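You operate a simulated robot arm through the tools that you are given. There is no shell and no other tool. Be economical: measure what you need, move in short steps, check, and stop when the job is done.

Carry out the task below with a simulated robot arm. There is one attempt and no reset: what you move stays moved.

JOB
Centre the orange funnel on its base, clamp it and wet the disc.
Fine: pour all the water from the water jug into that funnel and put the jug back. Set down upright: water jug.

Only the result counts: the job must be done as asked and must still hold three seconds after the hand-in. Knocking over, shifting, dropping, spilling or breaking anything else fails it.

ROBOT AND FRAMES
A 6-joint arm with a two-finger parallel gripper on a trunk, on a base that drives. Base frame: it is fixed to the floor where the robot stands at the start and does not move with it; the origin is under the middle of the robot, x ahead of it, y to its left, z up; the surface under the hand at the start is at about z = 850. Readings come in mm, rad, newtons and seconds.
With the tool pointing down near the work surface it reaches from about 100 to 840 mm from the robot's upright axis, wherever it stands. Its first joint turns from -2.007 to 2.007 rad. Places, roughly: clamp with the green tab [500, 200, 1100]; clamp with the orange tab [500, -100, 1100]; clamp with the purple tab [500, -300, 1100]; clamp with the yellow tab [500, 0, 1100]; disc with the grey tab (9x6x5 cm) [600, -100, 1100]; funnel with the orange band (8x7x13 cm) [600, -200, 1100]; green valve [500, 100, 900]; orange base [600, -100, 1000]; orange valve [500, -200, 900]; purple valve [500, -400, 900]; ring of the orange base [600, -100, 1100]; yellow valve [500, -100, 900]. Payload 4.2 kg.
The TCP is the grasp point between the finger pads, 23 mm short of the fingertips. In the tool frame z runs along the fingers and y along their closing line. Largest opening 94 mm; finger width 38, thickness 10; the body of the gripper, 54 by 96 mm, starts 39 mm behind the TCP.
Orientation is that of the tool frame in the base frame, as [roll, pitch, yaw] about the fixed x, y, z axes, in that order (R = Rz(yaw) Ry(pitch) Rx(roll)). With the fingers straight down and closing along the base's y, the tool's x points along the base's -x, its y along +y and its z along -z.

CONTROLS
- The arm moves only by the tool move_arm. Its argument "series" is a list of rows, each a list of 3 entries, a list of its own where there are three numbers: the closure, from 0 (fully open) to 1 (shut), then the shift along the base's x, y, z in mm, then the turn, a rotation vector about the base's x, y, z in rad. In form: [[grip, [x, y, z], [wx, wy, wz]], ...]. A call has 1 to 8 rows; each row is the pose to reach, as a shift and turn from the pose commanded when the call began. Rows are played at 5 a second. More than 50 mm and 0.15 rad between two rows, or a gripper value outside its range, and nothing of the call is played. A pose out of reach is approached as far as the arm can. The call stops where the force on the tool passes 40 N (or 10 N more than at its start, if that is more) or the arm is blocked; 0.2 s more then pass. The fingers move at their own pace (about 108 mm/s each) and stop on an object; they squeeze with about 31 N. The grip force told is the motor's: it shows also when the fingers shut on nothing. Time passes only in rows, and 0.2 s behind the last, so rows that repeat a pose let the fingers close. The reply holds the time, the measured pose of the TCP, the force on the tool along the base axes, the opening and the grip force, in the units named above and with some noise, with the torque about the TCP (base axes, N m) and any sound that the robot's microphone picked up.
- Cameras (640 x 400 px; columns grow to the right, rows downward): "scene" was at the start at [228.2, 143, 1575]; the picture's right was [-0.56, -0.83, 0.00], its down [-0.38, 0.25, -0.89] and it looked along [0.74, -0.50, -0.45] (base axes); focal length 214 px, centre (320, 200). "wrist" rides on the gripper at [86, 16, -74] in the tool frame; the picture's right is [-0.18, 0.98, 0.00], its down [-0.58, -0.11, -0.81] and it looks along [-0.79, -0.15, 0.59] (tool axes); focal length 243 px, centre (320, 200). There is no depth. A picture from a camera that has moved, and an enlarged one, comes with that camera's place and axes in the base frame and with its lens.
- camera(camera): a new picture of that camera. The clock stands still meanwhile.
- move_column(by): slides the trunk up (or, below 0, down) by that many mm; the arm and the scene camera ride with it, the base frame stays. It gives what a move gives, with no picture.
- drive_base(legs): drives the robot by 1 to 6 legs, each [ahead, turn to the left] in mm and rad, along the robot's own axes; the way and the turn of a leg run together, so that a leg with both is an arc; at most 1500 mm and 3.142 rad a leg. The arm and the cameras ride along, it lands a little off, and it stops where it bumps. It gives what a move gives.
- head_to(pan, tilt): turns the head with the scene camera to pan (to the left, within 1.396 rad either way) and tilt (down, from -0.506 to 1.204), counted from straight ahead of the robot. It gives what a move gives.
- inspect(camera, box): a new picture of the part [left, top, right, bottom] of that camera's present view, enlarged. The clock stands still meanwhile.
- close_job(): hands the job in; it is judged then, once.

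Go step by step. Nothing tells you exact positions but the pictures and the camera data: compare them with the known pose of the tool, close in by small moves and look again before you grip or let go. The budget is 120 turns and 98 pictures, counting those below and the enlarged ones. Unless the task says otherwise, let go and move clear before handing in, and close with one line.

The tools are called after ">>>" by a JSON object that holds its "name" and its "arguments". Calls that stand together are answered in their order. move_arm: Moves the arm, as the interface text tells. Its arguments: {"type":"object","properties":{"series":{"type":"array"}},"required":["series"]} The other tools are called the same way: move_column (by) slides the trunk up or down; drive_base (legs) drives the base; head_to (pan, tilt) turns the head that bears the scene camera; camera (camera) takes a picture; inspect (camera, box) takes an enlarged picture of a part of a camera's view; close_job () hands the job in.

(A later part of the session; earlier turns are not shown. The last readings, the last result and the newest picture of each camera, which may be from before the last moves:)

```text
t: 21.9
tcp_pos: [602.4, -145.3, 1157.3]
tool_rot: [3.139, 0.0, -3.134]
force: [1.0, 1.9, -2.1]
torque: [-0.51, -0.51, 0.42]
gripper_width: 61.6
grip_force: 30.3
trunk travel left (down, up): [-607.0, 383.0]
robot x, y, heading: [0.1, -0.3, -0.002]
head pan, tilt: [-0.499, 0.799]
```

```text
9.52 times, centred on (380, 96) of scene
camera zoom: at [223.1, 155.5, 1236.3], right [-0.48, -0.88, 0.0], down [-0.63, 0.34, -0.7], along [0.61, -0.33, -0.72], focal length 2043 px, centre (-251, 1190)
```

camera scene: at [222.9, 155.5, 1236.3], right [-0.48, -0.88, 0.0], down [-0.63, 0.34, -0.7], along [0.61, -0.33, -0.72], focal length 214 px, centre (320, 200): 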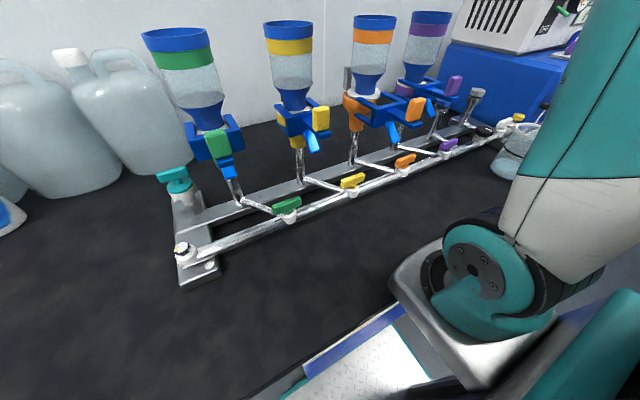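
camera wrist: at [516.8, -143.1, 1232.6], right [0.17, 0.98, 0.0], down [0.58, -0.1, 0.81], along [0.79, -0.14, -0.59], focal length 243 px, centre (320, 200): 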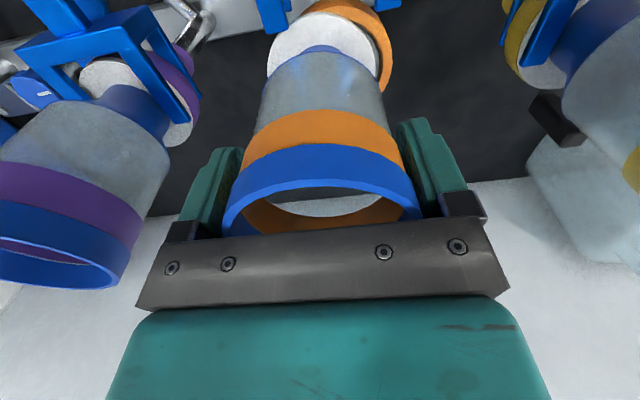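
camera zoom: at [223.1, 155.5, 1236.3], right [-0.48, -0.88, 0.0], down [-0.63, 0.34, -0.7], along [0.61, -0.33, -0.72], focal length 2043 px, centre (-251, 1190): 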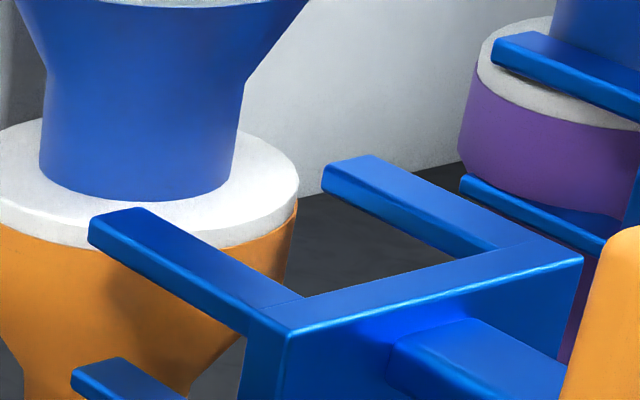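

>>> {"name": "inspect", "arguments": {"camera": "scene", "box": [340, 65, 390, 115]}}

>>> {"name": "inspect", "arguments": {"camera": "scene", "box": [395, 60, 445, 110]}}

>>> {"name": "inspect", "arguments": {"camera": "wrist", "box": [220, 0, 420, 130]}}

```text
8.00 times, centred on (365, 90) of scene
camera zoom: at [223.1, 155.5, 1236.3], right [-0.48, -0.88, 0.0], down [-0.63, 0.34, -0.7], along [0.61, -0.33, -0.72], focal length 1716 px, centre (-40, 1080)
```

zoom: 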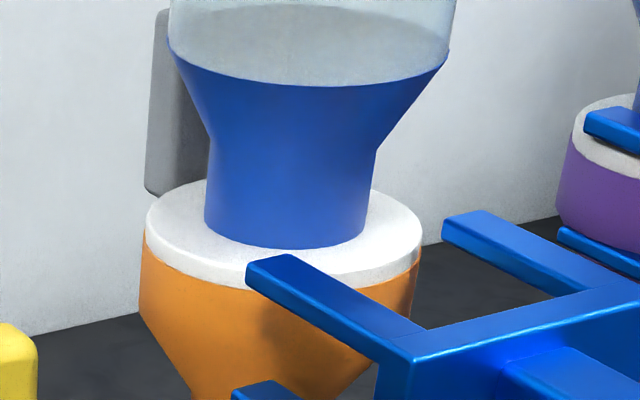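

```text
8.00 times, centred on (420, 85) of scene
camera zoom: at [223.1, 155.5, 1236.3], right [-0.48, -0.88, 0.0], down [-0.63, 0.34, -0.7], along [0.61, -0.33, -0.72], focal length 1716 px, centre (-480, 1120)
```

zoom: 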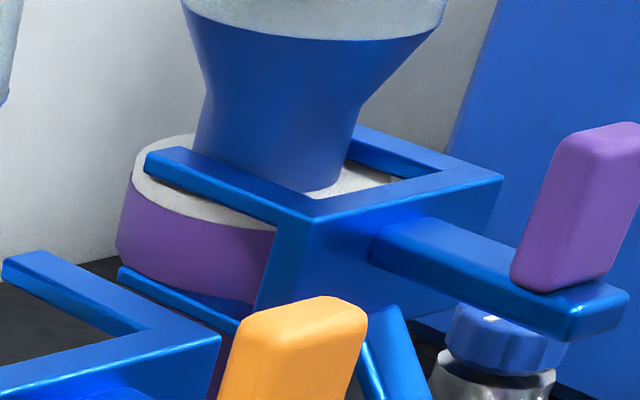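

```text
3.08 times, centred on (320, 65) of wrist
camera zoom: at [515.4, -130.4, 1232.8], right [0.17, 0.98, 0.0], down [0.58, -0.1, 0.81], along [0.79, -0.14, -0.59], focal length 746 px, centre (320, 615)
```

zoom: 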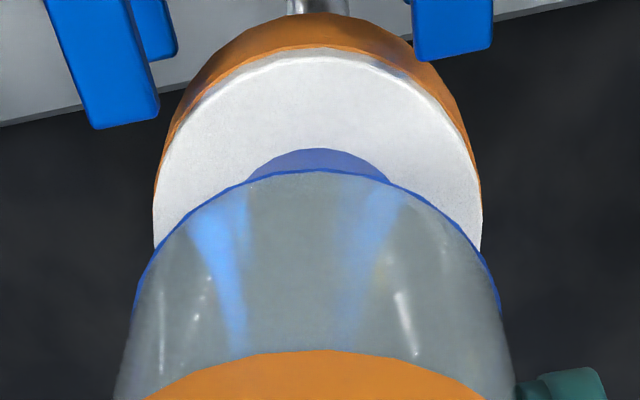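

>>> {"name": "move_arm", "arguments": {"series": [[0.3, [0, 0, 0], [0, 0, 0]], [0.2, [0, 0, 0], [0, 0, 0]], [0, [0, 0, 0], [0, 0, 0]], [0, [0, 0, 0], [0, 0, 0]], [0, [0, 0, 20], [0, 0, 0]], [0, [0, 0, 50], [0, 0, 0]], [0, [0, 0, 85], [0, 0, 0]]]}}

>>> {"name": "inspect", "arguments": {"camera": "scene", "box": [330, 60, 430, 130]}}

>>> {"name": "camera", "arguments": {"camera": "wrist"}}

```text
t: 23.5
tcp_pos: [599.7, -145.7, 1243.3]
tool_rot: [3.14, 0.001, -3.134]
force: [-0.5, 1.1, -0.3]
torque: [0.0, -0.03, 0.03]
gripper_width: 94.2
grip_force: 0.0
trunk travel left (down, up): [-607.0, 383.0]
robot x, y, heading: [0.2, 1.0, -0.001]
head pan, tilt: [-0.499, 0.799]
```

```text
5.71 times, centred on (380, 95) of scene
camera zoom: at [223.1, 155.5, 1236.3], right [-0.48, -0.88, 0.0], down [-0.63, 0.34, -0.7], along [0.61, -0.33, -0.72], focal length 1226 px, centre (-23, 800)
```

zoom: 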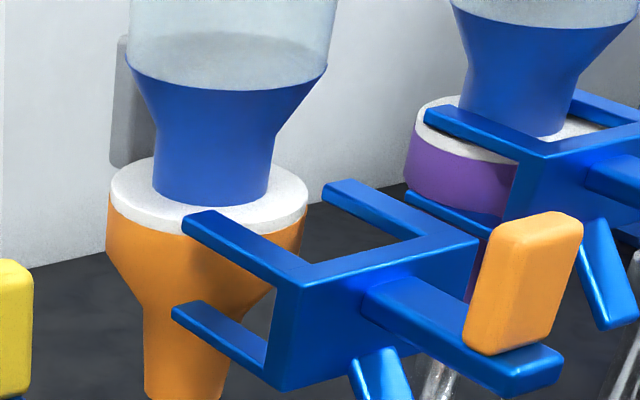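

```text
49 pictures are left
camera wrist: at [512.7, -130.6, 1318.4], right [0.17, 0.98, 0.0], down [0.58, -0.1, 0.81], along [0.79, -0.14, -0.59], focal length 243 px, centre (320, 200)
```

wrist: 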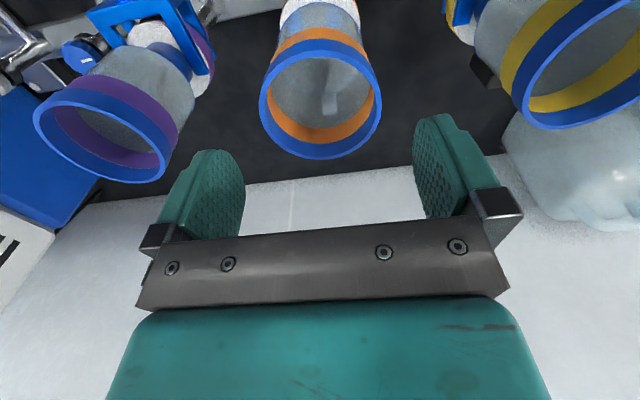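

>>> {"name": "move_arm", "arguments": {"series": [[0, [-45, 0, 0], [0, 0, 0]], [0, [-90, 0, 0], [0, 0, 0]], [0, [-130, 0.3, 0], [0, 0, 0]], [0, [-145, 0.5, -25], [0, 0, 0]], [0, [-145, 0.5, -70], [0, 0, 0]]]}}

>>> {"name": "camera", "arguments": {"camera": "wrist"}}

>>> {"name": "inspect", "arguments": {"camera": "scene", "box": [330, 10, 470, 130]}}

```text
t: 24.7
tcp_pos: [465.1, -146.5, 1171.2]
tool_rot: [3.14, 0.0, -3.131]
force: [-0.6, -0.2, 0.8]
torque: [0.03, 0.01, 0.02]
gripper_width: 93.9
grip_force: 0.0
out of reach, approached as far as the arm can: row 4, 5
trunk travel left (down, up): [-607.0, 383.0]
robot x, y, heading: [0.1, 0.5, 0.003]
head pan, tilt: [-0.499, 0.799]
```

```text
48 pictures are left
camera wrist: at [378.4, -131.3, 1247.1], right [0.17, 0.98, 0.0], down [0.58, -0.1, 0.81], along [0.79, -0.14, -0.59], focal length 243 px, centre (320, 200)
```

wrist: 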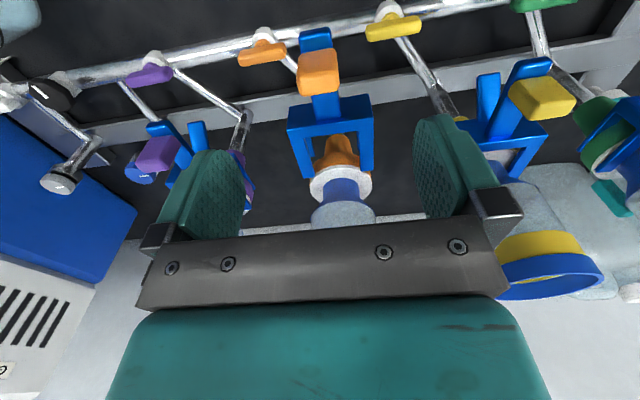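

```text
3.33 times, centred on (400, 70) of scene
camera zoom: at [222.9, 155.6, 1236.4], right [-0.48, -0.88, 0.0], down [-0.63, 0.34, -0.7], along [0.61, -0.33, -0.72], focal length 715 px, centre (53, 633)
```

zoom: 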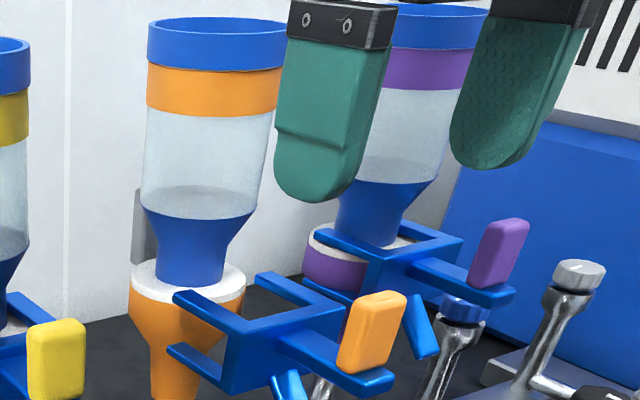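

>>> {"name": "move_column", "arguments": {"by": 150}}

>>> {"name": "move_arm", "arguments": {"series": [[0, [0, 1, -45], [0, 0, 0]], [0, [-2, 1, -90], [0, 0, 0]], [0, [-8, 1, -135], [0, 0, 0]], [0, [-11, 1, -165], [0, 0, 0]]]}}

>>> {"name": "camera", "arguments": {"camera": "wrist"}}

```text
t: 26.5
tcp_pos: [466.4, -147.3, 1322.6]
tool_rot: [3.14, 0.0, -3.13]
force: [0.7, 0.0, -0.2]
torque: [-0.02, 0.0, -0.01]
gripper_width: 93.9
grip_force: 0.1
trunk travel left (down, up): [-757.0, 233.0]
robot x, y, heading: [0.6, -2.2, -0.004]
head pan, tilt: [-0.499, 0.799]
```

```text
t: 27.5
tcp_pos: [454.2, -145.2, 1155.9]
tool_rot: [3.14, 0.003, -3.131]
force: [0.0, -0.4, 0.0]
torque: [0.03, -0.02, 0.02]
gripper_width: 93.8
grip_force: 0.1
trunk travel left (down, up): [-757.0, 233.0]
robot x, y, heading: [-0.3, -3.1, 0.0]
head pan, tilt: [-0.499, 0.799]
```

```text
46 pictures are left
camera wrist: at [368.2, -129.3, 1232.0], right [0.17, 0.98, 0.0], down [0.58, -0.1, 0.81], along [0.79, -0.14, -0.59], focal length 243 px, centre (320, 200)
```

wrist: 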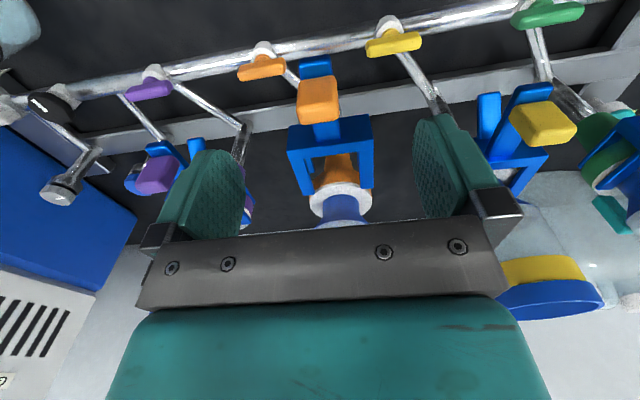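

>>> {"name": "move_arm", "arguments": {"series": [[0, [0, 0, -30], [0, 0, 0]], [0, [0, 0, -58], [0, 0, 0]], [0, [0, 0, -58], [0, 0, 0]]]}}

>>> {"name": "camera", "arguments": {"camera": "wrist"}}

>>> {"name": "camera", "arguments": {"camera": "scene"}}

```text
t: 28.3
tcp_pos: [458.4, -147.7, 1101.6]
tool_rot: [3.14, -0.001, -3.132]
force: [0.3, 0.4, 1.0]
torque: [0.0, -0.01, 0.02]
gripper_width: 94.3
grip_force: 0.1
out of reach, approached as far as the arm can: row 2, 3
trunk travel left (down, up): [-757.0, 233.0]
robot x, y, heading: [3.6, 1.6, 0.004]
head pan, tilt: [-0.499, 0.799]
```

```text
45 pictures are left
camera wrist: at [372.0, -132.7, 1177.7], right [0.17, 0.98, 0.0], down [0.58, -0.1, 0.8], along [0.79, -0.14, -0.59], focal length 243 px, centre (320, 200)
```

wrist: 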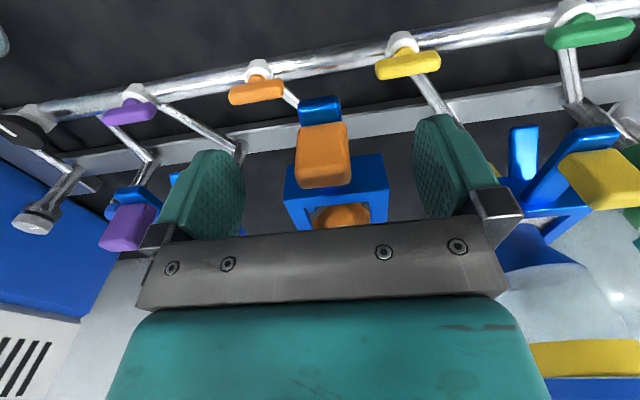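

```text
44 pictures are left
camera scene: at [222.9, 155.5, 1386.4], right [-0.48, -0.88, 0.0], down [-0.63, 0.34, -0.7], along [0.61, -0.33, -0.72], focal length 214 px, centre (320, 200)
```

scene: 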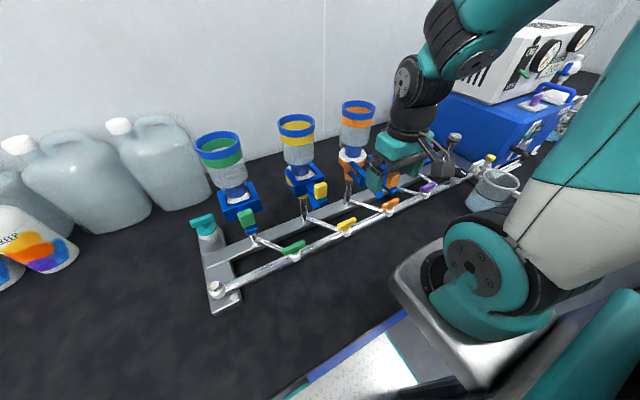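

>>> {"name": "move_arm", "arguments": {"series": [[0.2, [0, 1.5, 0], [0, 0, 0]], [0.4, [0, 1.5, 0], [0, 0, 0]], [0.6, [0, 1.5, 0], [0, 0, 0]], [0.75, [0, 1.5, 0], [0, 0, 0]], [0.8, [0, 1.5, 0], [0, 0, 0]], [0.8, [0, 1.5, 0], [0, 0, 0]]]}}

>>> {"name": "inspect", "arguments": {"camera": "wrist", "box": [200, 60, 440, 250]}}

```text
t: 29.7
tcp_pos: [459.1, -146.0, 1102.2]
tool_rot: [3.14, -0.002, -3.131]
force: [0.3, 9.1, -1.6]
torque: [-0.45, -0.21, -0.58]
gripper_width: 25.7
grip_force: 44.6
trunk travel left (down, up): [-757.0, 233.0]
robot x, y, heading: [-0.4, -0.5, -0.002]
head pan, tilt: [-0.499, 0.799]
```

```text
2.11 times, centred on (320, 155) of wrist
camera zoom: at [372.7, -130.4, 1177.7], right [0.17, 0.98, 0.0], down [0.58, -0.1, 0.81], along [0.79, -0.14, -0.59], focal length 511 px, centre (320, 295)
```

zoom: 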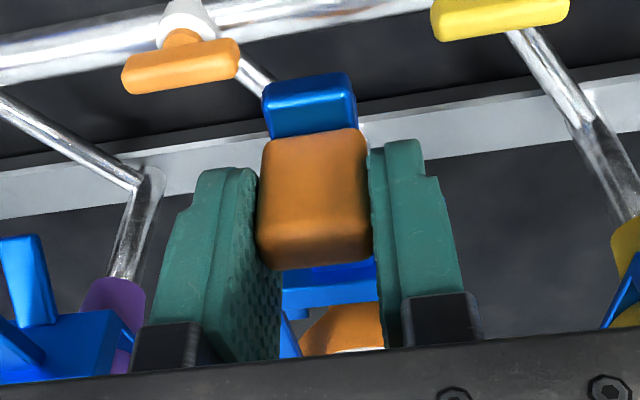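

>>> {"name": "move_arm", "arguments": {"series": [[0.8, [4, 0.7, 0], [0, 0, 0]], [0.8, [10, 0.9, 0], [0, 0, 0]], [0.8, [16, 0.9, 0], [0, 0, 0]], [0.8, [22, 0.9, 0], [0, 0, 0]]]}}

>>> {"name": "inspect", "arguments": {"camera": "scene", "box": [320, 90, 460, 220]}}

```text
t: 30.7
tcp_pos: [480.6, -145.6, 1102.1]
tool_rot: [-3.14, 0.002, -3.136]
force: [-1.6, -6.8, 1.9]
torque: [-0.24, 1.44, -0.39]
gripper_width: 26.1
grip_force: 45.0
trunk travel left (down, up): [-757.0, 233.0]
robot x, y, heading: [1.4, -0.8, 0.001]
head pan, tilt: [-0.499, 0.799]
```

```text
3.08 times, centred on (390, 155) of scene
camera zoom: at [223.0, 155.0, 1386.6], right [-0.48, -0.88, 0.0], down [-0.63, 0.34, -0.7], along [0.61, -0.33, -0.72], focal length 660 px, centre (105, 338)
```

zoom: 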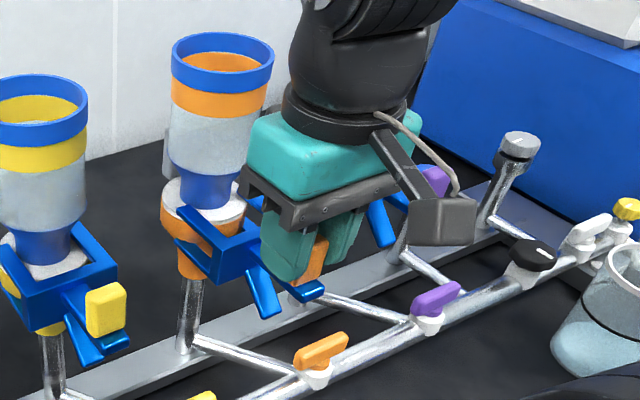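

>>> {"name": "move_arm", "arguments": {"series": [[0.8, [5, -0.4, 0], [0, 0, 0]], [0.8, [10, -0.4, 0], [0, 0, 0]], [0.8, [15, -0.4, 0], [0, 0, 0]], [0.8, [19, -0.4, 0], [0, 0, 0]], [0.8, [23, -0.4, 0], [0, 0, 0]], [0.8, [26, -0.4, 0], [0, 0, 0]]]}}

>>> {"name": "inspect", "arguments": {"camera": "scene", "box": [290, 90, 430, 220]}}

```text
t: 32.1
tcp_pos: [504.1, -145.0, 1101.9]
tool_rot: [3.14, -0.003, -3.133]
force: [-24.9, -8.4, 14.9]
torque: [-0.62, -0.12, -0.42]
gripper_width: 25.9
grip_force: 44.8
trunk travel left (down, up): [-757.0, 233.0]
robot x, y, heading: [1.9, -1.5, -0.007]
head pan, tilt: [-0.499, 0.799]
```

```text
3.08 times, centred on (360, 155) of scene
camera zoom: at [221.1, 155.1, 1386.9], right [-0.48, -0.88, 0.0], down [-0.63, 0.34, -0.7], along [0.61, -0.33, -0.72], focal length 660 px, centre (197, 338)
```

zoom: 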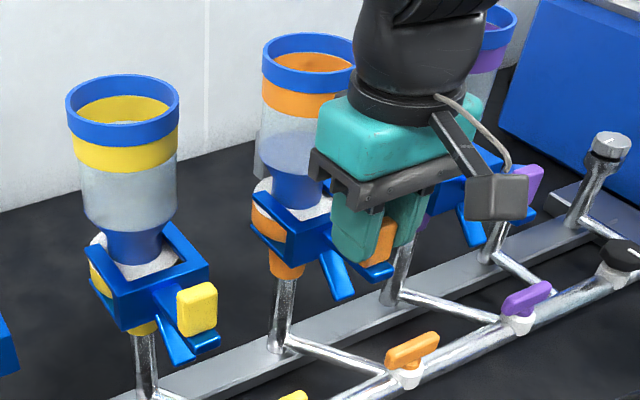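

>>> {"name": "move_arm", "arguments": {"series": [[0.8, [-1.5, 0.3, 0], [0, 0, 0]], [0.5, [-1.5, 0.3, 0], [0, 0, 0]], [0.2, [-1.5, 0.3, 0], [0, 0, 0]], [0.2, [-1.5, 0.3, 20], [0, 0, 0]], [0.1, [-5, 0.3, 60], [0, 0, 0]], [0, [-10, 0.3, 100], [0, 0, 0]]]}}

>>> {"name": "camera", "arguments": {"camera": "wrist"}}

>>> {"name": "inspect", "arguments": {"camera": "scene", "box": [280, 130, 400, 220]}}

```text
t: 33.5
tcp_pos: [500.0, -146.7, 1203.0]
tool_rot: [3.139, -0.002, -3.132]
force: [0.6, -0.6, -0.6]
torque: [0.01, 0.02, 0.02]
gripper_width: 94.3
grip_force: 0.1
trunk travel left (down, up): [-757.0, 233.0]
robot x, y, heading: [0.2, -2.5, 0.0]
head pan, tilt: [-0.499, 0.799]
```

```text
40 pictures are left
camera wrist: at [413.6, -130.2, 1278.2], right [0.17, 0.98, 0.0], down [0.58, -0.1, 0.81], along [0.79, -0.14, -0.59], focal length 243 px, centre (320, 200)
```

wrist: 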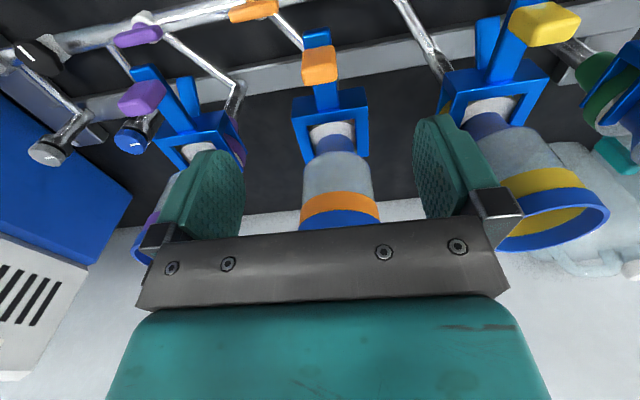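

```text
4.44 times, centred on (340, 175) of scene
camera zoom: at [223.4, 155.4, 1386.2], right [-0.48, -0.88, 0.0], down [-0.63, 0.34, -0.7], along [0.61, -0.33, -0.72], focal length 953 px, centre (231, 311)
```

zoom: 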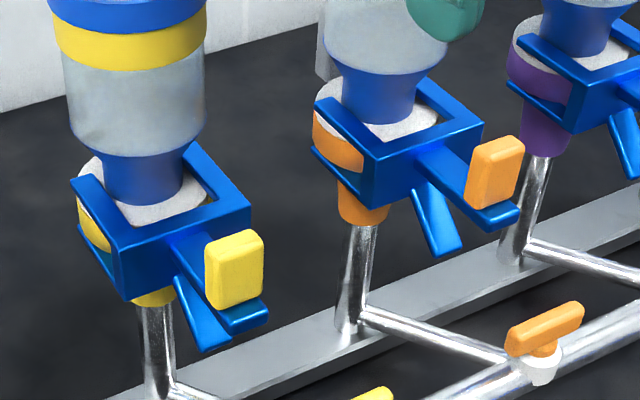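

>>> {"name": "move_arm", "arguments": {"series": [[0, [-24, -43, 0], [0, 0, 0]], [0, [-48, -86, 0], [0, 0, 0]], [0, [-72, -129, 0], [0, 0, 0]], [0, [-96, -172, 0], [0, 0, -0.05]], [0, [-120, -215, 0], [0, 0, -0.1]], [0, [-144, -258, 0], [0, 0, -0.15]], [0, [-168, -301, 0], [0, 0, -0.2]], [0, [-185, -344, 0], [0, 0, -0.22]]]}}

>>> {"name": "camera", "arguments": {"camera": "wrist"}}

>>> {"name": "head_to", "arguments": {"pan": -0.95, "tilt": 0.75}}

>>> {"name": "camera", "arguments": {"camera": "scene"}}

```text
t: 35.3
tcp_pos: [312.3, -491.8, 1200.8]
tool_rot: [3.14, 0.0, 2.931]
force: [0.2, 0.3, 0.8]
torque: [0.0, 0.02, 0.02]
gripper_width: 93.9
grip_force: 0.0
trunk travel left (down, up): [-757.0, 233.0]
robot x, y, heading: [-1.1, -0.3, -0.002]
head pan, tilt: [-0.499, 0.799]
```

```text
38 pictures are left
camera wrist: at [231.0, -457.0, 1276.7], right [0.39, 0.92, 0.0], down [0.55, -0.23, 0.81], along [0.74, -0.31, -0.59], focal length 243 px, centre (320, 200)
```

wrist: 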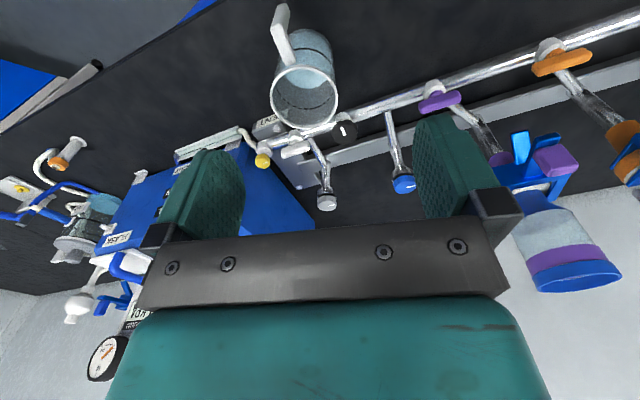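

```text
t: 36.2
tcp_pos: [312.7, -491.1, 1201.4]
tool_rot: [3.14, 0.0, 2.932]
force: [0.9, -0.4, 0.8]
torque: [0.02, -0.01, 0.0]
gripper_width: 93.8
grip_force: 0.1
trunk travel left (down, up): [-757.0, 233.0]
robot x, y, heading: [1.7, -0.8, 0.004]
head pan, tilt: [-0.949, 0.75]
```

```text
37 pictures are left
camera scene: at [200.4, 126.7, 1390.3], right [-0.81, -0.58, 0.0], down [-0.4, 0.55, -0.73], along [0.43, -0.59, -0.68], focal length 214 px, centre (320, 200)
```

scene: 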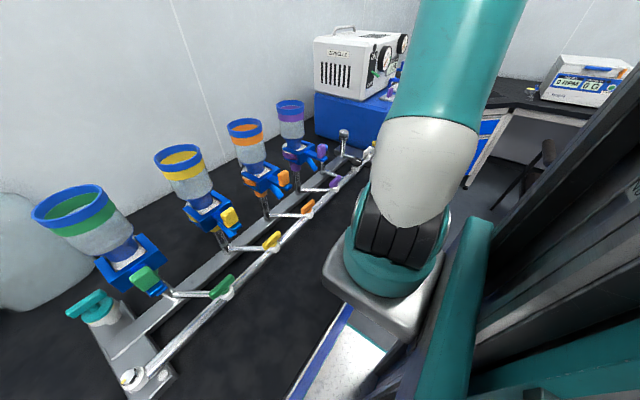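

>>> {"name": "inspect", "arguments": {"camera": "wrist", "box": [240, 0, 360, 130]}}

```text
3.08 times, centred on (300, 65) of wrist
camera zoom: at [231.3, -456.8, 1276.6], right [0.39, 0.92, 0.0], down [0.55, -0.23, 0.81], along [0.74, -0.31, -0.59], focal length 746 px, centre (382, 615)
```

zoom: 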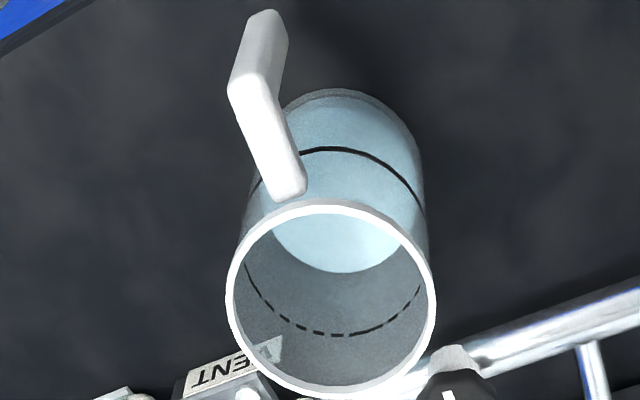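

>>> {"name": "move_arm", "arguments": {"series": [[0, [0, -20, -40], [0, 0, 0.05]], [0, [1, -40, -70], [0, 0, 0.1]], [0, [2, -46, -110], [0, 0, 0.1]], [0, [2, -46, -140], [0, 0, 0.1]]]}}

>>> {"name": "camera", "arguments": {"camera": "wrist"}}

```text
t: 37.2
tcp_pos: [314.2, -533.1, 1061.4]
tool_rot: [3.139, -0.001, 3.029]
force: [-0.2, 0.8, -0.8]
torque: [-0.03, -0.02, 0.01]
gripper_width: 94.1
grip_force: 0.1
trunk travel left (down, up): [-757.0, 233.0]
robot x, y, heading: [-1.8, -4.1, -0.002]
head pan, tilt: [-0.949, 0.75]
```

```text
35 pictures are left
camera wrist: at [230.1, -507.6, 1137.0], right [0.29, 0.96, 0.0], down [0.57, -0.17, 0.81], along [0.77, -0.23, -0.59], focal length 243 px, centre (320, 200)
```

wrist: 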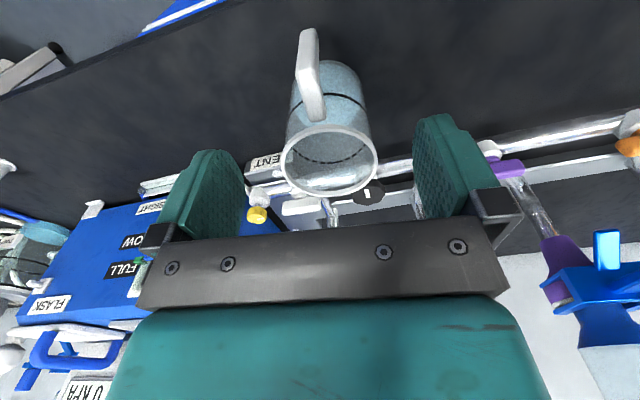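

>>> {"name": "move_arm", "arguments": {"series": [[0, [0, -6, -15], [0, 0, 0.06]], [0, [-1, -11.5, -30], [0, 0, 0.112]], [0, [-1, -11.5, -55], [0, 0, 0.112]]]}}

>>> {"name": "camera", "arguments": {"camera": "wrist"}}

```text
t: 38.0
tcp_pos: [314.0, -546.1, 1005.1]
tool_rot: [3.139, 0.002, -3.139]
force: [-0.1, 0.3, 0.7]
torque: [-0.02, 0.02, -0.03]
gripper_width: 93.8
grip_force: 0.1
trunk travel left (down, up): [-757.0, 233.0]
robot x, y, heading: [1.5, -0.9, 0.003]
head pan, tilt: [-0.949, 0.75]
```

```text
34 pictures are left
camera wrist: at [226.8, -529.2, 1080.8], right [0.18, 0.98, 0.0], down [0.58, -0.11, 0.81], along [0.79, -0.15, -0.59], focal length 243 px, centre (320, 200)
```

wrist: 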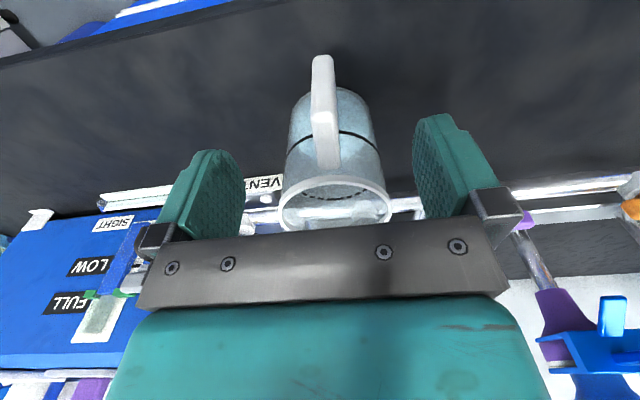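

>>> {"name": "move_arm", "arguments": {"series": [[0, [0, 1.6, -25], [0, 0, 0]], [0, [0, 1.6, -50], [0, 0, 0]], [0.3, [0, 1.6, -50], [0, 0, 0]], [0.5, [0, 1.6, -50], [0, 0, 0]]]}}

>>> {"name": "inspect", "arguments": {"camera": "wrist", "box": [200, 60, 440, 250]}}

```text
t: 39.0
tcp_pos: [313.0, -544.2, 956.7]
tool_rot: [3.139, -0.001, -3.14]
force: [0.1, 0.5, -0.3]
torque: [0.04, 0.01, 0.01]
gripper_width: 47.0
grip_force: 0.0
trunk travel left (down, up): [-757.0, 233.0]
robot x, y, heading: [1.4, 0.4, 0.001]
head pan, tilt: [-0.949, 0.75]
```

```text
2.11 times, centred on (320, 155) of wrist
camera zoom: at [226.9, -528.1, 1031.5], right [0.18, 0.98, 0.0], down [0.58, -0.11, 0.81], along [0.79, -0.15, -0.59], focal length 511 px, centre (320, 295)
```

zoom: 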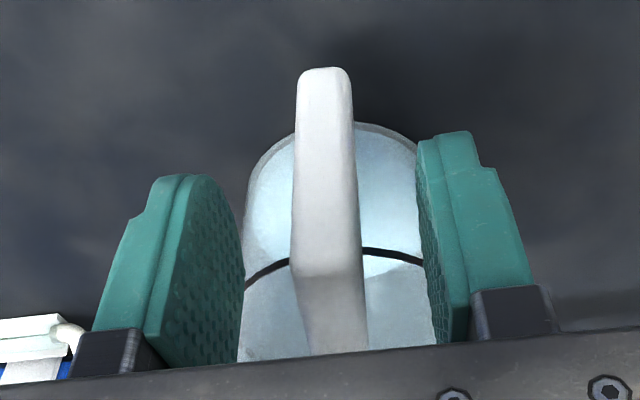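

>>> {"name": "move_arm", "arguments": {"series": [[0.5, [0, -0.7, -6], [0, 0, 0]], [0.65, [0, -0.7, -6], [0, 0, 0]], [0.8, [0, -0.7, -6], [0, 0, 0]], [0.9, [0, -0.7, -6], [0, 0, 0]], [0.95, [0, -0.7, -6], [0, 0, 0]], [0.95, [0, -0.7, -6], [0, 0, 0]]]}}

>>> {"name": "inspect", "arguments": {"camera": "wrist", "box": [200, 60, 440, 250]}}

```text
t: 40.4
tcp_pos: [314.9, -546.1, 950.0]
tool_rot: [3.141, -0.001, -3.139]
force: [0.5, 1.5, -0.8]
torque: [-0.04, -0.07, 0.1]
gripper_width: 15.9
grip_force: 30.4
trunk travel left (down, up): [-757.0, 233.0]
robot x, y, heading: [-1.3, 1.2, -0.001]
head pan, tilt: [-0.949, 0.75]
```

```text
2.11 times, centred on (320, 155) of wrist
camera zoom: at [227.4, -529.4, 1025.7], right [0.18, 0.98, 0.0], down [0.58, -0.11, 0.81], along [0.79, -0.15, -0.59], focal length 511 px, centre (320, 295)
```

zoom: 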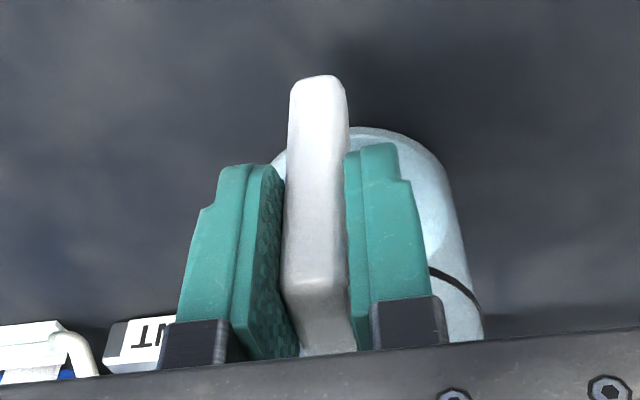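

>>> {"name": "move_arm", "arguments": {"series": [[0.95, [0, 0, 3], [0, 0, 0]], [0.95, [0, 0, 8], [0, 0, 0]], [0.95, [0, 0, 15], [0, 0, 0]], [0.95, [0, 0, 25], [0, 0, 0]]]}}

>>> {"name": "inspect", "arguments": {"camera": "wrist", "box": [200, 60, 440, 250]}}

```text
t: 41.4
tcp_pos: [313.4, -546.4, 976.4]
tool_rot: [3.141, 0.0, -3.14]
force: [0.0, 1.5, -0.7]
torque: [0.0, 0.14, -0.04]
gripper_width: 15.9
grip_force: 31.4
trunk travel left (down, up): [-757.0, 233.0]
robot x, y, heading: [-1.8, 0.3, -0.006]
head pan, tilt: [-0.949, 0.75]
```

```text
2.11 times, centred on (320, 155) of wrist
camera zoom: at [225.9, -530.9, 1051.5], right [0.18, 0.98, 0.0], down [0.58, -0.11, 0.81], along [0.79, -0.15, -0.59], focal length 511 px, centre (320, 295)
```

zoom: 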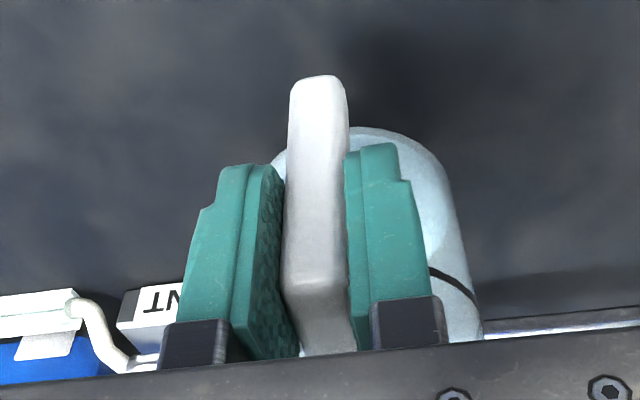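

>>> {"name": "move_column", "arguments": {"by": 200}}

>>> {"name": "move_arm", "arguments": {"series": [[0.95, [0, 0, 30], [0, 0, 0]], [0.95, [0, 0, 60], [0, 0, 0]], [0.95, [0, 0, 90], [0, 0, 0]], [0.95, [0, 0, 120], [0, 0, 0]], [0.95, [0, 0, 150], [0, 0, 0]]]}}

>>> {"name": "camera", "arguments": {"camera": "wrist"}}

```text
t: 43.5
tcp_pos: [312.0, -546.3, 1176.0]
tool_rot: [3.14, -0.001, -3.141]
force: [0.2, -1.0, -1.7]
torque: [-0.01, 0.07, -0.02]
gripper_width: 16.0
grip_force: 31.8
trunk travel left (down, up): [-957.0, 33.0]
robot x, y, heading: [0.1, 1.2, -0.001]
head pan, tilt: [-0.949, 0.75]
```

```text
t: 44.7
tcp_pos: [315.3, -546.2, 1327.0]
tool_rot: [-3.141, -0.001, -3.14]
force: [-0.1, -0.4, -1.0]
torque: [-0.01, 0.1, 0.0]
gripper_width: 15.5
grip_force: 30.6
trunk travel left (down, up): [-957.0, 33.0]
robot x, y, heading: [-1.1, 0.0, -0.005]
head pan, tilt: [-0.949, 0.75]
```

```text
30 pictures are left
camera wrist: at [229.2, -530.0, 1402.6], right [0.18, 0.98, 0.0], down [0.58, -0.11, 0.81], along [0.79, -0.15, -0.59], focal length 243 px, centre (320, 200)
```

wrist: 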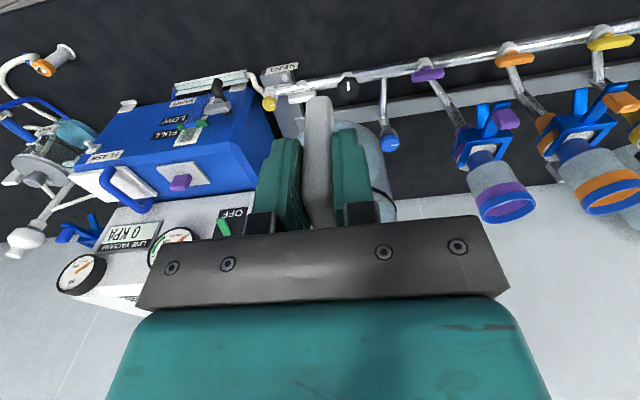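

>>> {"name": "move_arm", "arguments": {"series": [[0.95, [10, 12, 0], [0, 0, 0.06]], [0.95, [28, 34, 0], [0, 0, 0.18]], [0.95, [48, 58, 0], [0, 0, 0.31]], [0.95, [68, 84, 0], [0, 0, 0.44]], [0.95, [88, 110, 0], [0, 0, 0.57]], [0.95, [108, 136, 0], [0, 0, 0.7]], [0.95, [126, 160, 0], [0, 0, 0.83]], [0.95, [138, 178, 0], [0, 0, 0.93]]]}}

>>> {"name": "move_arm", "arguments": {"series": [[0.95, [5, 10, 2], [0, 0, 0.05]], [0.95, [18, 28, 5], [0, 0, 0.16]], [0.95, [33, 50, 8], [0, 0, 0.28]], [0.95, [48, 72, 11], [0, 0, 0.4]], [0.95, [63, 94, 13], [0, 0, 0.51]], [0.95, [76, 115, 13], [0, 0, 0.59]], [0.95, [86, 133, 13], [0, 0, 0.63]], [0.95, [94, 148, 13], [0, 0, 0.64]]]}}

>>> {"name": "camera", "arguments": {"camera": "wrist"}}

>>> {"name": "head_to", "arguments": {"pan": -0.55, "tilt": 0.5}}

>>> {"name": "camera", "arguments": {"camera": "scene"}}

```text
t: 46.5
tcp_pos: [450.1, -367.8, 1328.1]
tool_rot: [3.139, -0.002, -2.206]
force: [0.0, 0.0, -1.2]
torque: [-0.1, 0.08, 0.03]
gripper_width: 15.7
grip_force: 31.0
trunk travel left (down, up): [-957.0, 33.0]
robot x, y, heading: [-0.9, 0.3, 0.0]
head pan, tilt: [-0.949, 0.75]
```

```text
t: 48.3
tcp_pos: [543.9, -221.6, 1337.6]
tool_rot: [3.14, -0.001, -1.567]
force: [-0.3, 0.1, -2.0]
torque: [-0.12, 0.0, 0.04]
gripper_width: 16.2
grip_force: 30.9
trunk travel left (down, up): [-957.0, 33.0]
robot x, y, heading: [3.2, -1.5, -0.002]
head pan, tilt: [-0.949, 0.75]
```

```text
29 pictures are left
camera wrist: at [529.0, -307.6, 1412.6], right [-0.98, 0.18, 0.0], down [0.11, 0.58, 0.81], along [0.15, 0.79, -0.59], focal length 243 px, centre (320, 200)
```

wrist: 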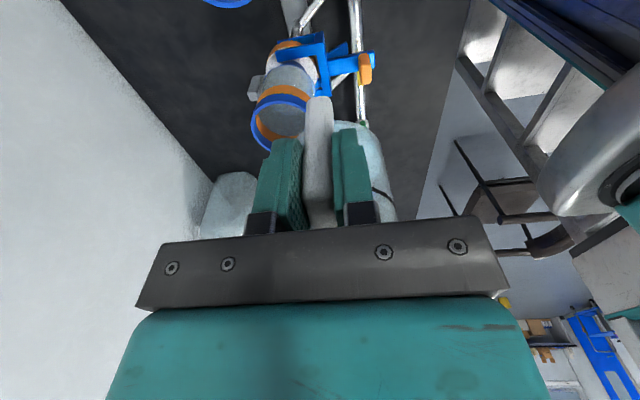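

```text
t: 49.2
tcp_pos: [545.0, -221.0, 1338.3]
tool_rot: [3.14, -0.001, -1.57]
force: [-0.5, 0.0, -2.4]
torque: [-0.1, -0.01, -0.03]
gripper_width: 16.2
grip_force: 31.1
trunk travel left (down, up): [-957.0, 33.0]
robot x, y, heading: [1.2, -1.4, 0.006]
head pan, tilt: [-0.55, 0.499]
```

```text
28 pictures are left
camera scene: at [229.8, 146.5, 1612.2], right [-0.52, -0.85, 0.0], down [-0.41, 0.25, -0.88], along [0.75, -0.46, -0.48], focal length 214 px, centre (320, 200)
```

scene: 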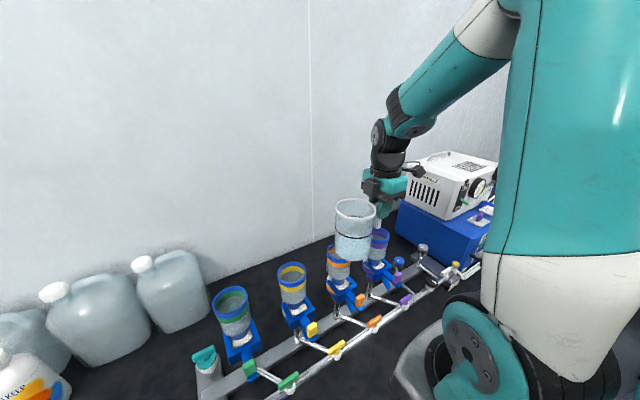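

>>> {"name": "move_arm", "arguments": {"series": [[0.95, [20, 2, 0], [0, -0.1, 0]], [0.95, [45, 4, 0], [0, -0.22, 0]], [0.95, [75, 4, 0], [0, -0.35, 0]], [0.95, [100, 4, 0], [0, -0.48, 0]], [0.95, [117, 4, 0], [0, -0.6, 0]], [0.95, [117, 4, 0], [0, -0.7, 0]], [0.95, [116, 4, 0], [0, -0.8, 0]]]}}

>>> {"name": "inspect", "arguments": {"camera": "scene", "box": [270, 120, 470, 300]}}

>>> {"name": "camera", "arguments": {"camera": "wrist"}}

```text
t: 50.8
tcp_pos: [660.5, -217.0, 1339.0]
tool_rot: [-2.34, 0.0, -1.571]
force: [-0.4, -0.7, -2.0]
torque: [-0.12, 0.03, 0.01]
gripper_width: 15.7
grip_force: 31.2
trunk travel left (down, up): [-957.0, 33.0]
robot x, y, heading: [-1.9, -1.7, 0.002]
head pan, tilt: [-0.55, 0.499]
```

```text
2.22 times, centred on (370, 210) of scene
camera zoom: at [229.9, 146.5, 1612.3], right [-0.52, -0.85, 0.0], down [-0.41, 0.25, -0.88], along [0.75, -0.46, -0.48], focal length 477 px, centre (209, 178)
```

zoom: 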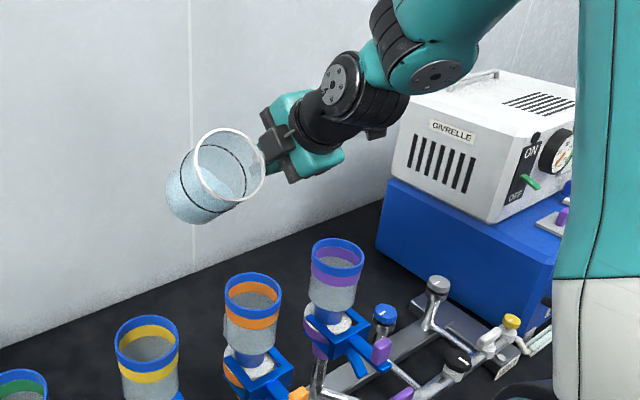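

```text
26 pictures are left
camera wrist: at [596.1, -303.3, 1380.7], right [-0.68, 0.18, -0.71], down [-0.5, 0.58, 0.64], along [0.53, 0.79, -0.31], focal length 243 px, centre (320, 200)
```

wrist: 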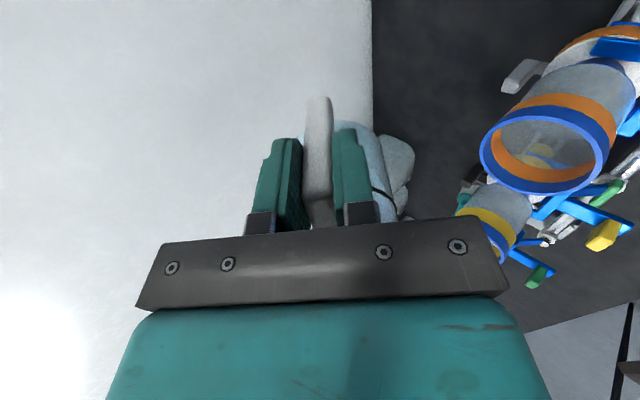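

>>> {"name": "move_arm", "arguments": {"series": [[0.95, [-2, -3, -20], [0, -0.06, 0]], [0.95, [-3, -6, -45], [0, -0.13, 0]], [0.95, [-5, -6, -65], [0, -0.2, 0]], [0.95, [-6, -6, -80], [0, -0.26, 0]]]}}

>>> {"name": "inspect", "arguments": {"camera": "scene", "box": [280, 170, 420, 300]}}

>>> {"name": "camera", "arguments": {"camera": "wrist"}}

```text
t: 51.8
tcp_pos: [655.4, -223.0, 1259.8]
tool_rot: [-2.083, 0.0, -1.57]
force: [-0.2, -0.3, -1.2]
torque: [-0.1, 0.07, 0.03]
gripper_width: 15.9
grip_force: 31.4
trunk travel left (down, up): [-957.0, 33.0]
robot x, y, heading: [0.2, 4.1, -0.004]
head pan, tilt: [-0.55, 0.499]
```

```text
3.08 times, centred on (350, 235) of scene
camera zoom: at [229.6, 146.7, 1612.3], right [-0.52, -0.85, 0.0], down [-0.41, 0.25, -0.88], along [0.75, -0.46, -0.48], focal length 660 px, centre (228, 92)
```

zoom: 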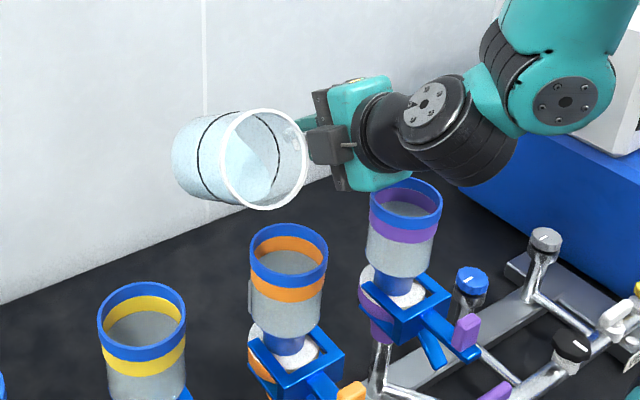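

```text
24 pictures are left
camera wrist: at [582.6, -308.6, 1283.2], right [-0.48, 0.18, -0.86], down [-0.65, 0.58, 0.49], along [0.59, 0.79, -0.16], focal length 243 px, centre (320, 200)
```

wrist: 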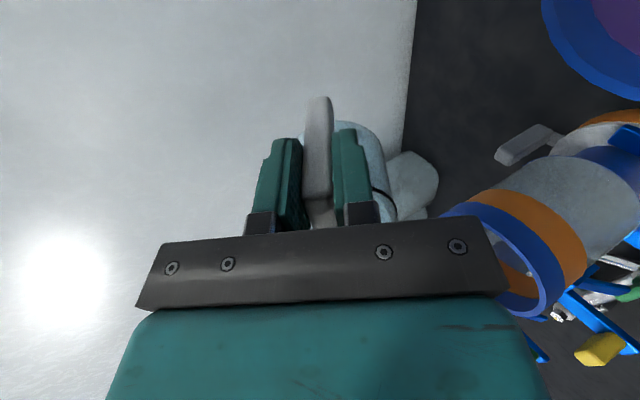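

>>> {"name": "move_arm", "arguments": {"series": [[0.95, [-1, -3, -8], [0, -0.02, 0]], [0.95, [-1.5, -4, -14.5], [0, -0.04, 0]], [0.95, [-2.5, -4, -13], [0, -0.07, 0]], [0.95, [-3.5, -4, -12], [0, -0.1, 0]], [0.95, [-3.5, -4, -12], [0, -0.1, 0]]]}}

>>> {"name": "inspect", "arguments": {"camera": "scene", "box": [290, 180, 390, 280]}}

```text
t: 53.0
tcp_pos: [653.3, -227.0, 1247.5]
tool_rot: [-1.984, -0.001, -1.571]
force: [0.3, -0.7, -0.5]
torque: [-0.15, 0.05, -0.02]
gripper_width: 16.2
grip_force: 31.6
trunk travel left (down, up): [-957.0, 33.0]
robot x, y, heading: [-1.2, 0.2, 0.001]
head pan, tilt: [-0.55, 0.499]
```

```text
4.00 times, centred on (340, 230) of scene
camera zoom: at [229.9, 146.4, 1612.3], right [-0.52, -0.85, 0.0], down [-0.41, 0.25, -0.88], along [0.75, -0.46, -0.48], focal length 858 px, centre (240, 80)
```

zoom: 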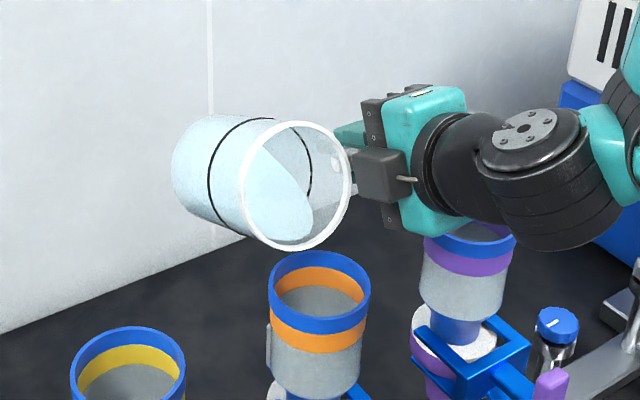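

>>> {"name": "move_arm", "arguments": {"series": [[0.95, [-1, 0, 1.2], [0, -0.03, 0]], [0.95, [-1, 0, 1.2], [0, -0.03, 0]], [0.95, [-2.1, 0, 2.4], [0, -0.06, 0]], [0.95, [-2.1, 0, 2.4], [0, -0.06, 0]], [0.95, [-3.2, 0, 3.6], [0, -0.09, 0]], [0.95, [-3.2, 0, 3.6], [0, -0.09, 0]], [0.95, [-4.3, 0, 4.8], [0, -0.12, 0]], [0.95, [-4.3, 0, 4.8], [0, -0.12, 0]]]}}

>>> {"name": "inspect", "arguments": {"camera": "scene", "box": [290, 180, 390, 280]}}

```text
t: 54.8
tcp_pos: [660.9, -230.3, 1262.1]
tool_rot: [-1.868, 0.0, -1.57]
force: [0.1, 0.5, -2.3]
torque: [-0.08, 0.05, 0.03]
gripper_width: 15.9
grip_force: 30.6
out of reach, approached as far as the arm can: row 5, 6, 7, 8
trunk travel left (down, up): [-957.0, 33.0]
robot x, y, heading: [2.3, 0.9, -0.004]
head pan, tilt: [-0.55, 0.499]
```

```text
4.00 times, centred on (340, 230) of scene
camera zoom: at [229.8, 146.5, 1612.3], right [-0.52, -0.85, 0.0], down [-0.41, 0.25, -0.88], along [0.75, -0.46, -0.48], focal length 858 px, centre (240, 80)
```

zoom: 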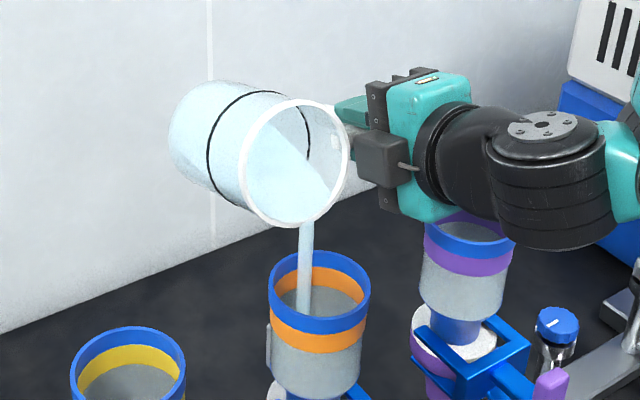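

>>> {"name": "move_arm", "arguments": {"series": [[0.95, [5, 0, 8], [0, 0.1, 0]], [0.95, [8, 0, 12], [0, 0.2, 0]], [0.95, [10, 0, 30], [0, 0.3, 0]], [0.95, [10, 0, 50], [0, 0.38, 0]], [0.95, [10, 0, 70], [0, 0.45, 0]]]}}

>>> {"name": "inspect", "arguments": {"camera": "scene", "box": [280, 140, 400, 280]}}

```text
t: 56.0
tcp_pos: [671.8, -229.5, 1332.3]
tool_rot: [-2.314, 0.0, -1.57]
force: [0.6, 0.5, -1.3]
torque: [-0.11, 0.07, 0.01]
gripper_width: 15.8
grip_force: 31.0
trunk travel left (down, up): [-957.0, 33.0]
robot x, y, heading: [-0.9, -1.5, -0.0]
head pan, tilt: [-0.55, 0.499]
```

```text
2.86 times, centred on (340, 210) of scene
camera zoom: at [230.0, 146.4, 1612.2], right [-0.52, -0.85, 0.0], down [-0.41, 0.25, -0.88], along [0.75, -0.46, -0.48], focal length 613 px, centre (263, 171)
```

zoom: 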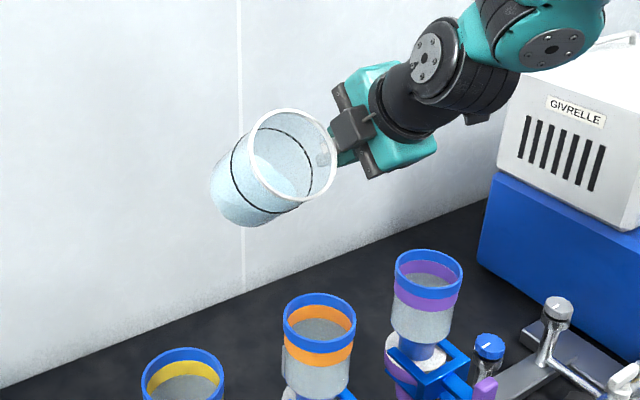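

>>> {"name": "drive_base", "arguments": {"legs": [[-150, 0]]}}

>>> {"name": "camera", "arguments": {"camera": "scene"}}

```text
t: 57.4
tcp_pos: [522.4, -228.4, 1331.3]
tool_rot: [-2.314, 0.0, -1.569]
force: [0.5, -0.8, -2.3]
torque: [-0.1, 0.04, -0.02]
gripper_width: 15.8
grip_force: 31.0
trunk travel left (down, up): [-957.0, 33.0]
robot x, y, heading: [-148.7, 0.1, 0.003]
head pan, tilt: [-0.55, 0.499]
```

```text
20 pictures are left
camera scene: at [79.2, 146.5, 1612.2], right [-0.52, -0.85, 0.0], down [-0.41, 0.25, -0.88], along [0.75, -0.46, -0.48], focal length 214 px, centre (320, 200)
```

scene: 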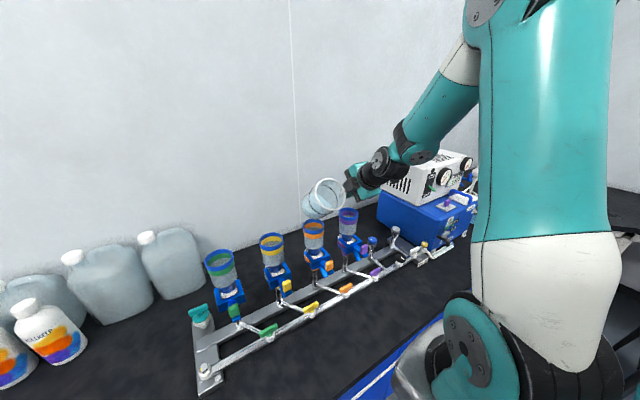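

>>> {"name": "move_arm", "arguments": {"series": [[0.95, [35, 0, 0], [0, 0, 0]], [0.95, [75, 0, 0], [0, 0, 0]], [0.95, [115, 0, 0], [0, 0, 0]], [0.95, [137, 0, -15], [0, -0.08, 0]], [0.95, [136, 0.5, -38], [0, -0.17, 0]], [0.95, [135, 0.5, -60], [0, -0.25, 0]], [0.95, [133, 0.5, -76], [0, -0.31, 0]], [0.95, [132, 0.5, -84], [0, -0.34, 0]]]}}

>>> {"name": "inspect", "arguments": {"camera": "scene", "box": [280, 170, 380, 270]}}

```text
t: 59.2
tcp_pos: [653.9, -229.9, 1249.6]
tool_rot: [-1.972, -0.001, -1.57]
force: [-0.3, 0.2, -1.3]
torque: [-0.13, 0.07, 0.02]
gripper_width: 15.6
grip_force: 31.2
trunk travel left (down, up): [-957.0, 33.0]
robot x, y, heading: [-152.2, 3.6, 0.002]
head pan, tilt: [-0.55, 0.499]
```

```text
4.00 times, centred on (330, 220) of scene
camera zoom: at [78.8, 146.6, 1612.3], right [-0.52, -0.85, 0.0], down [-0.41, 0.25, -0.88], along [0.75, -0.46, -0.48], focal length 858 px, centre (280, 120)
```

zoom: 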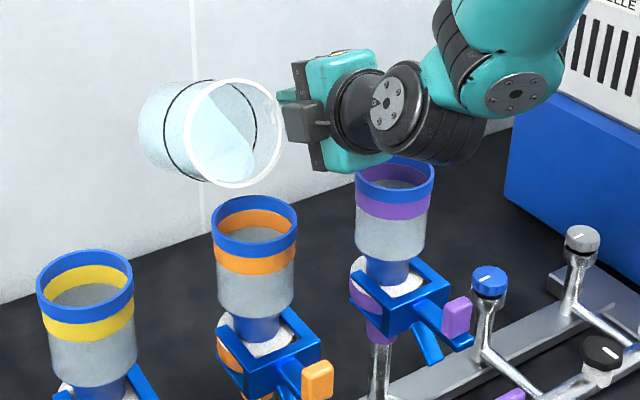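

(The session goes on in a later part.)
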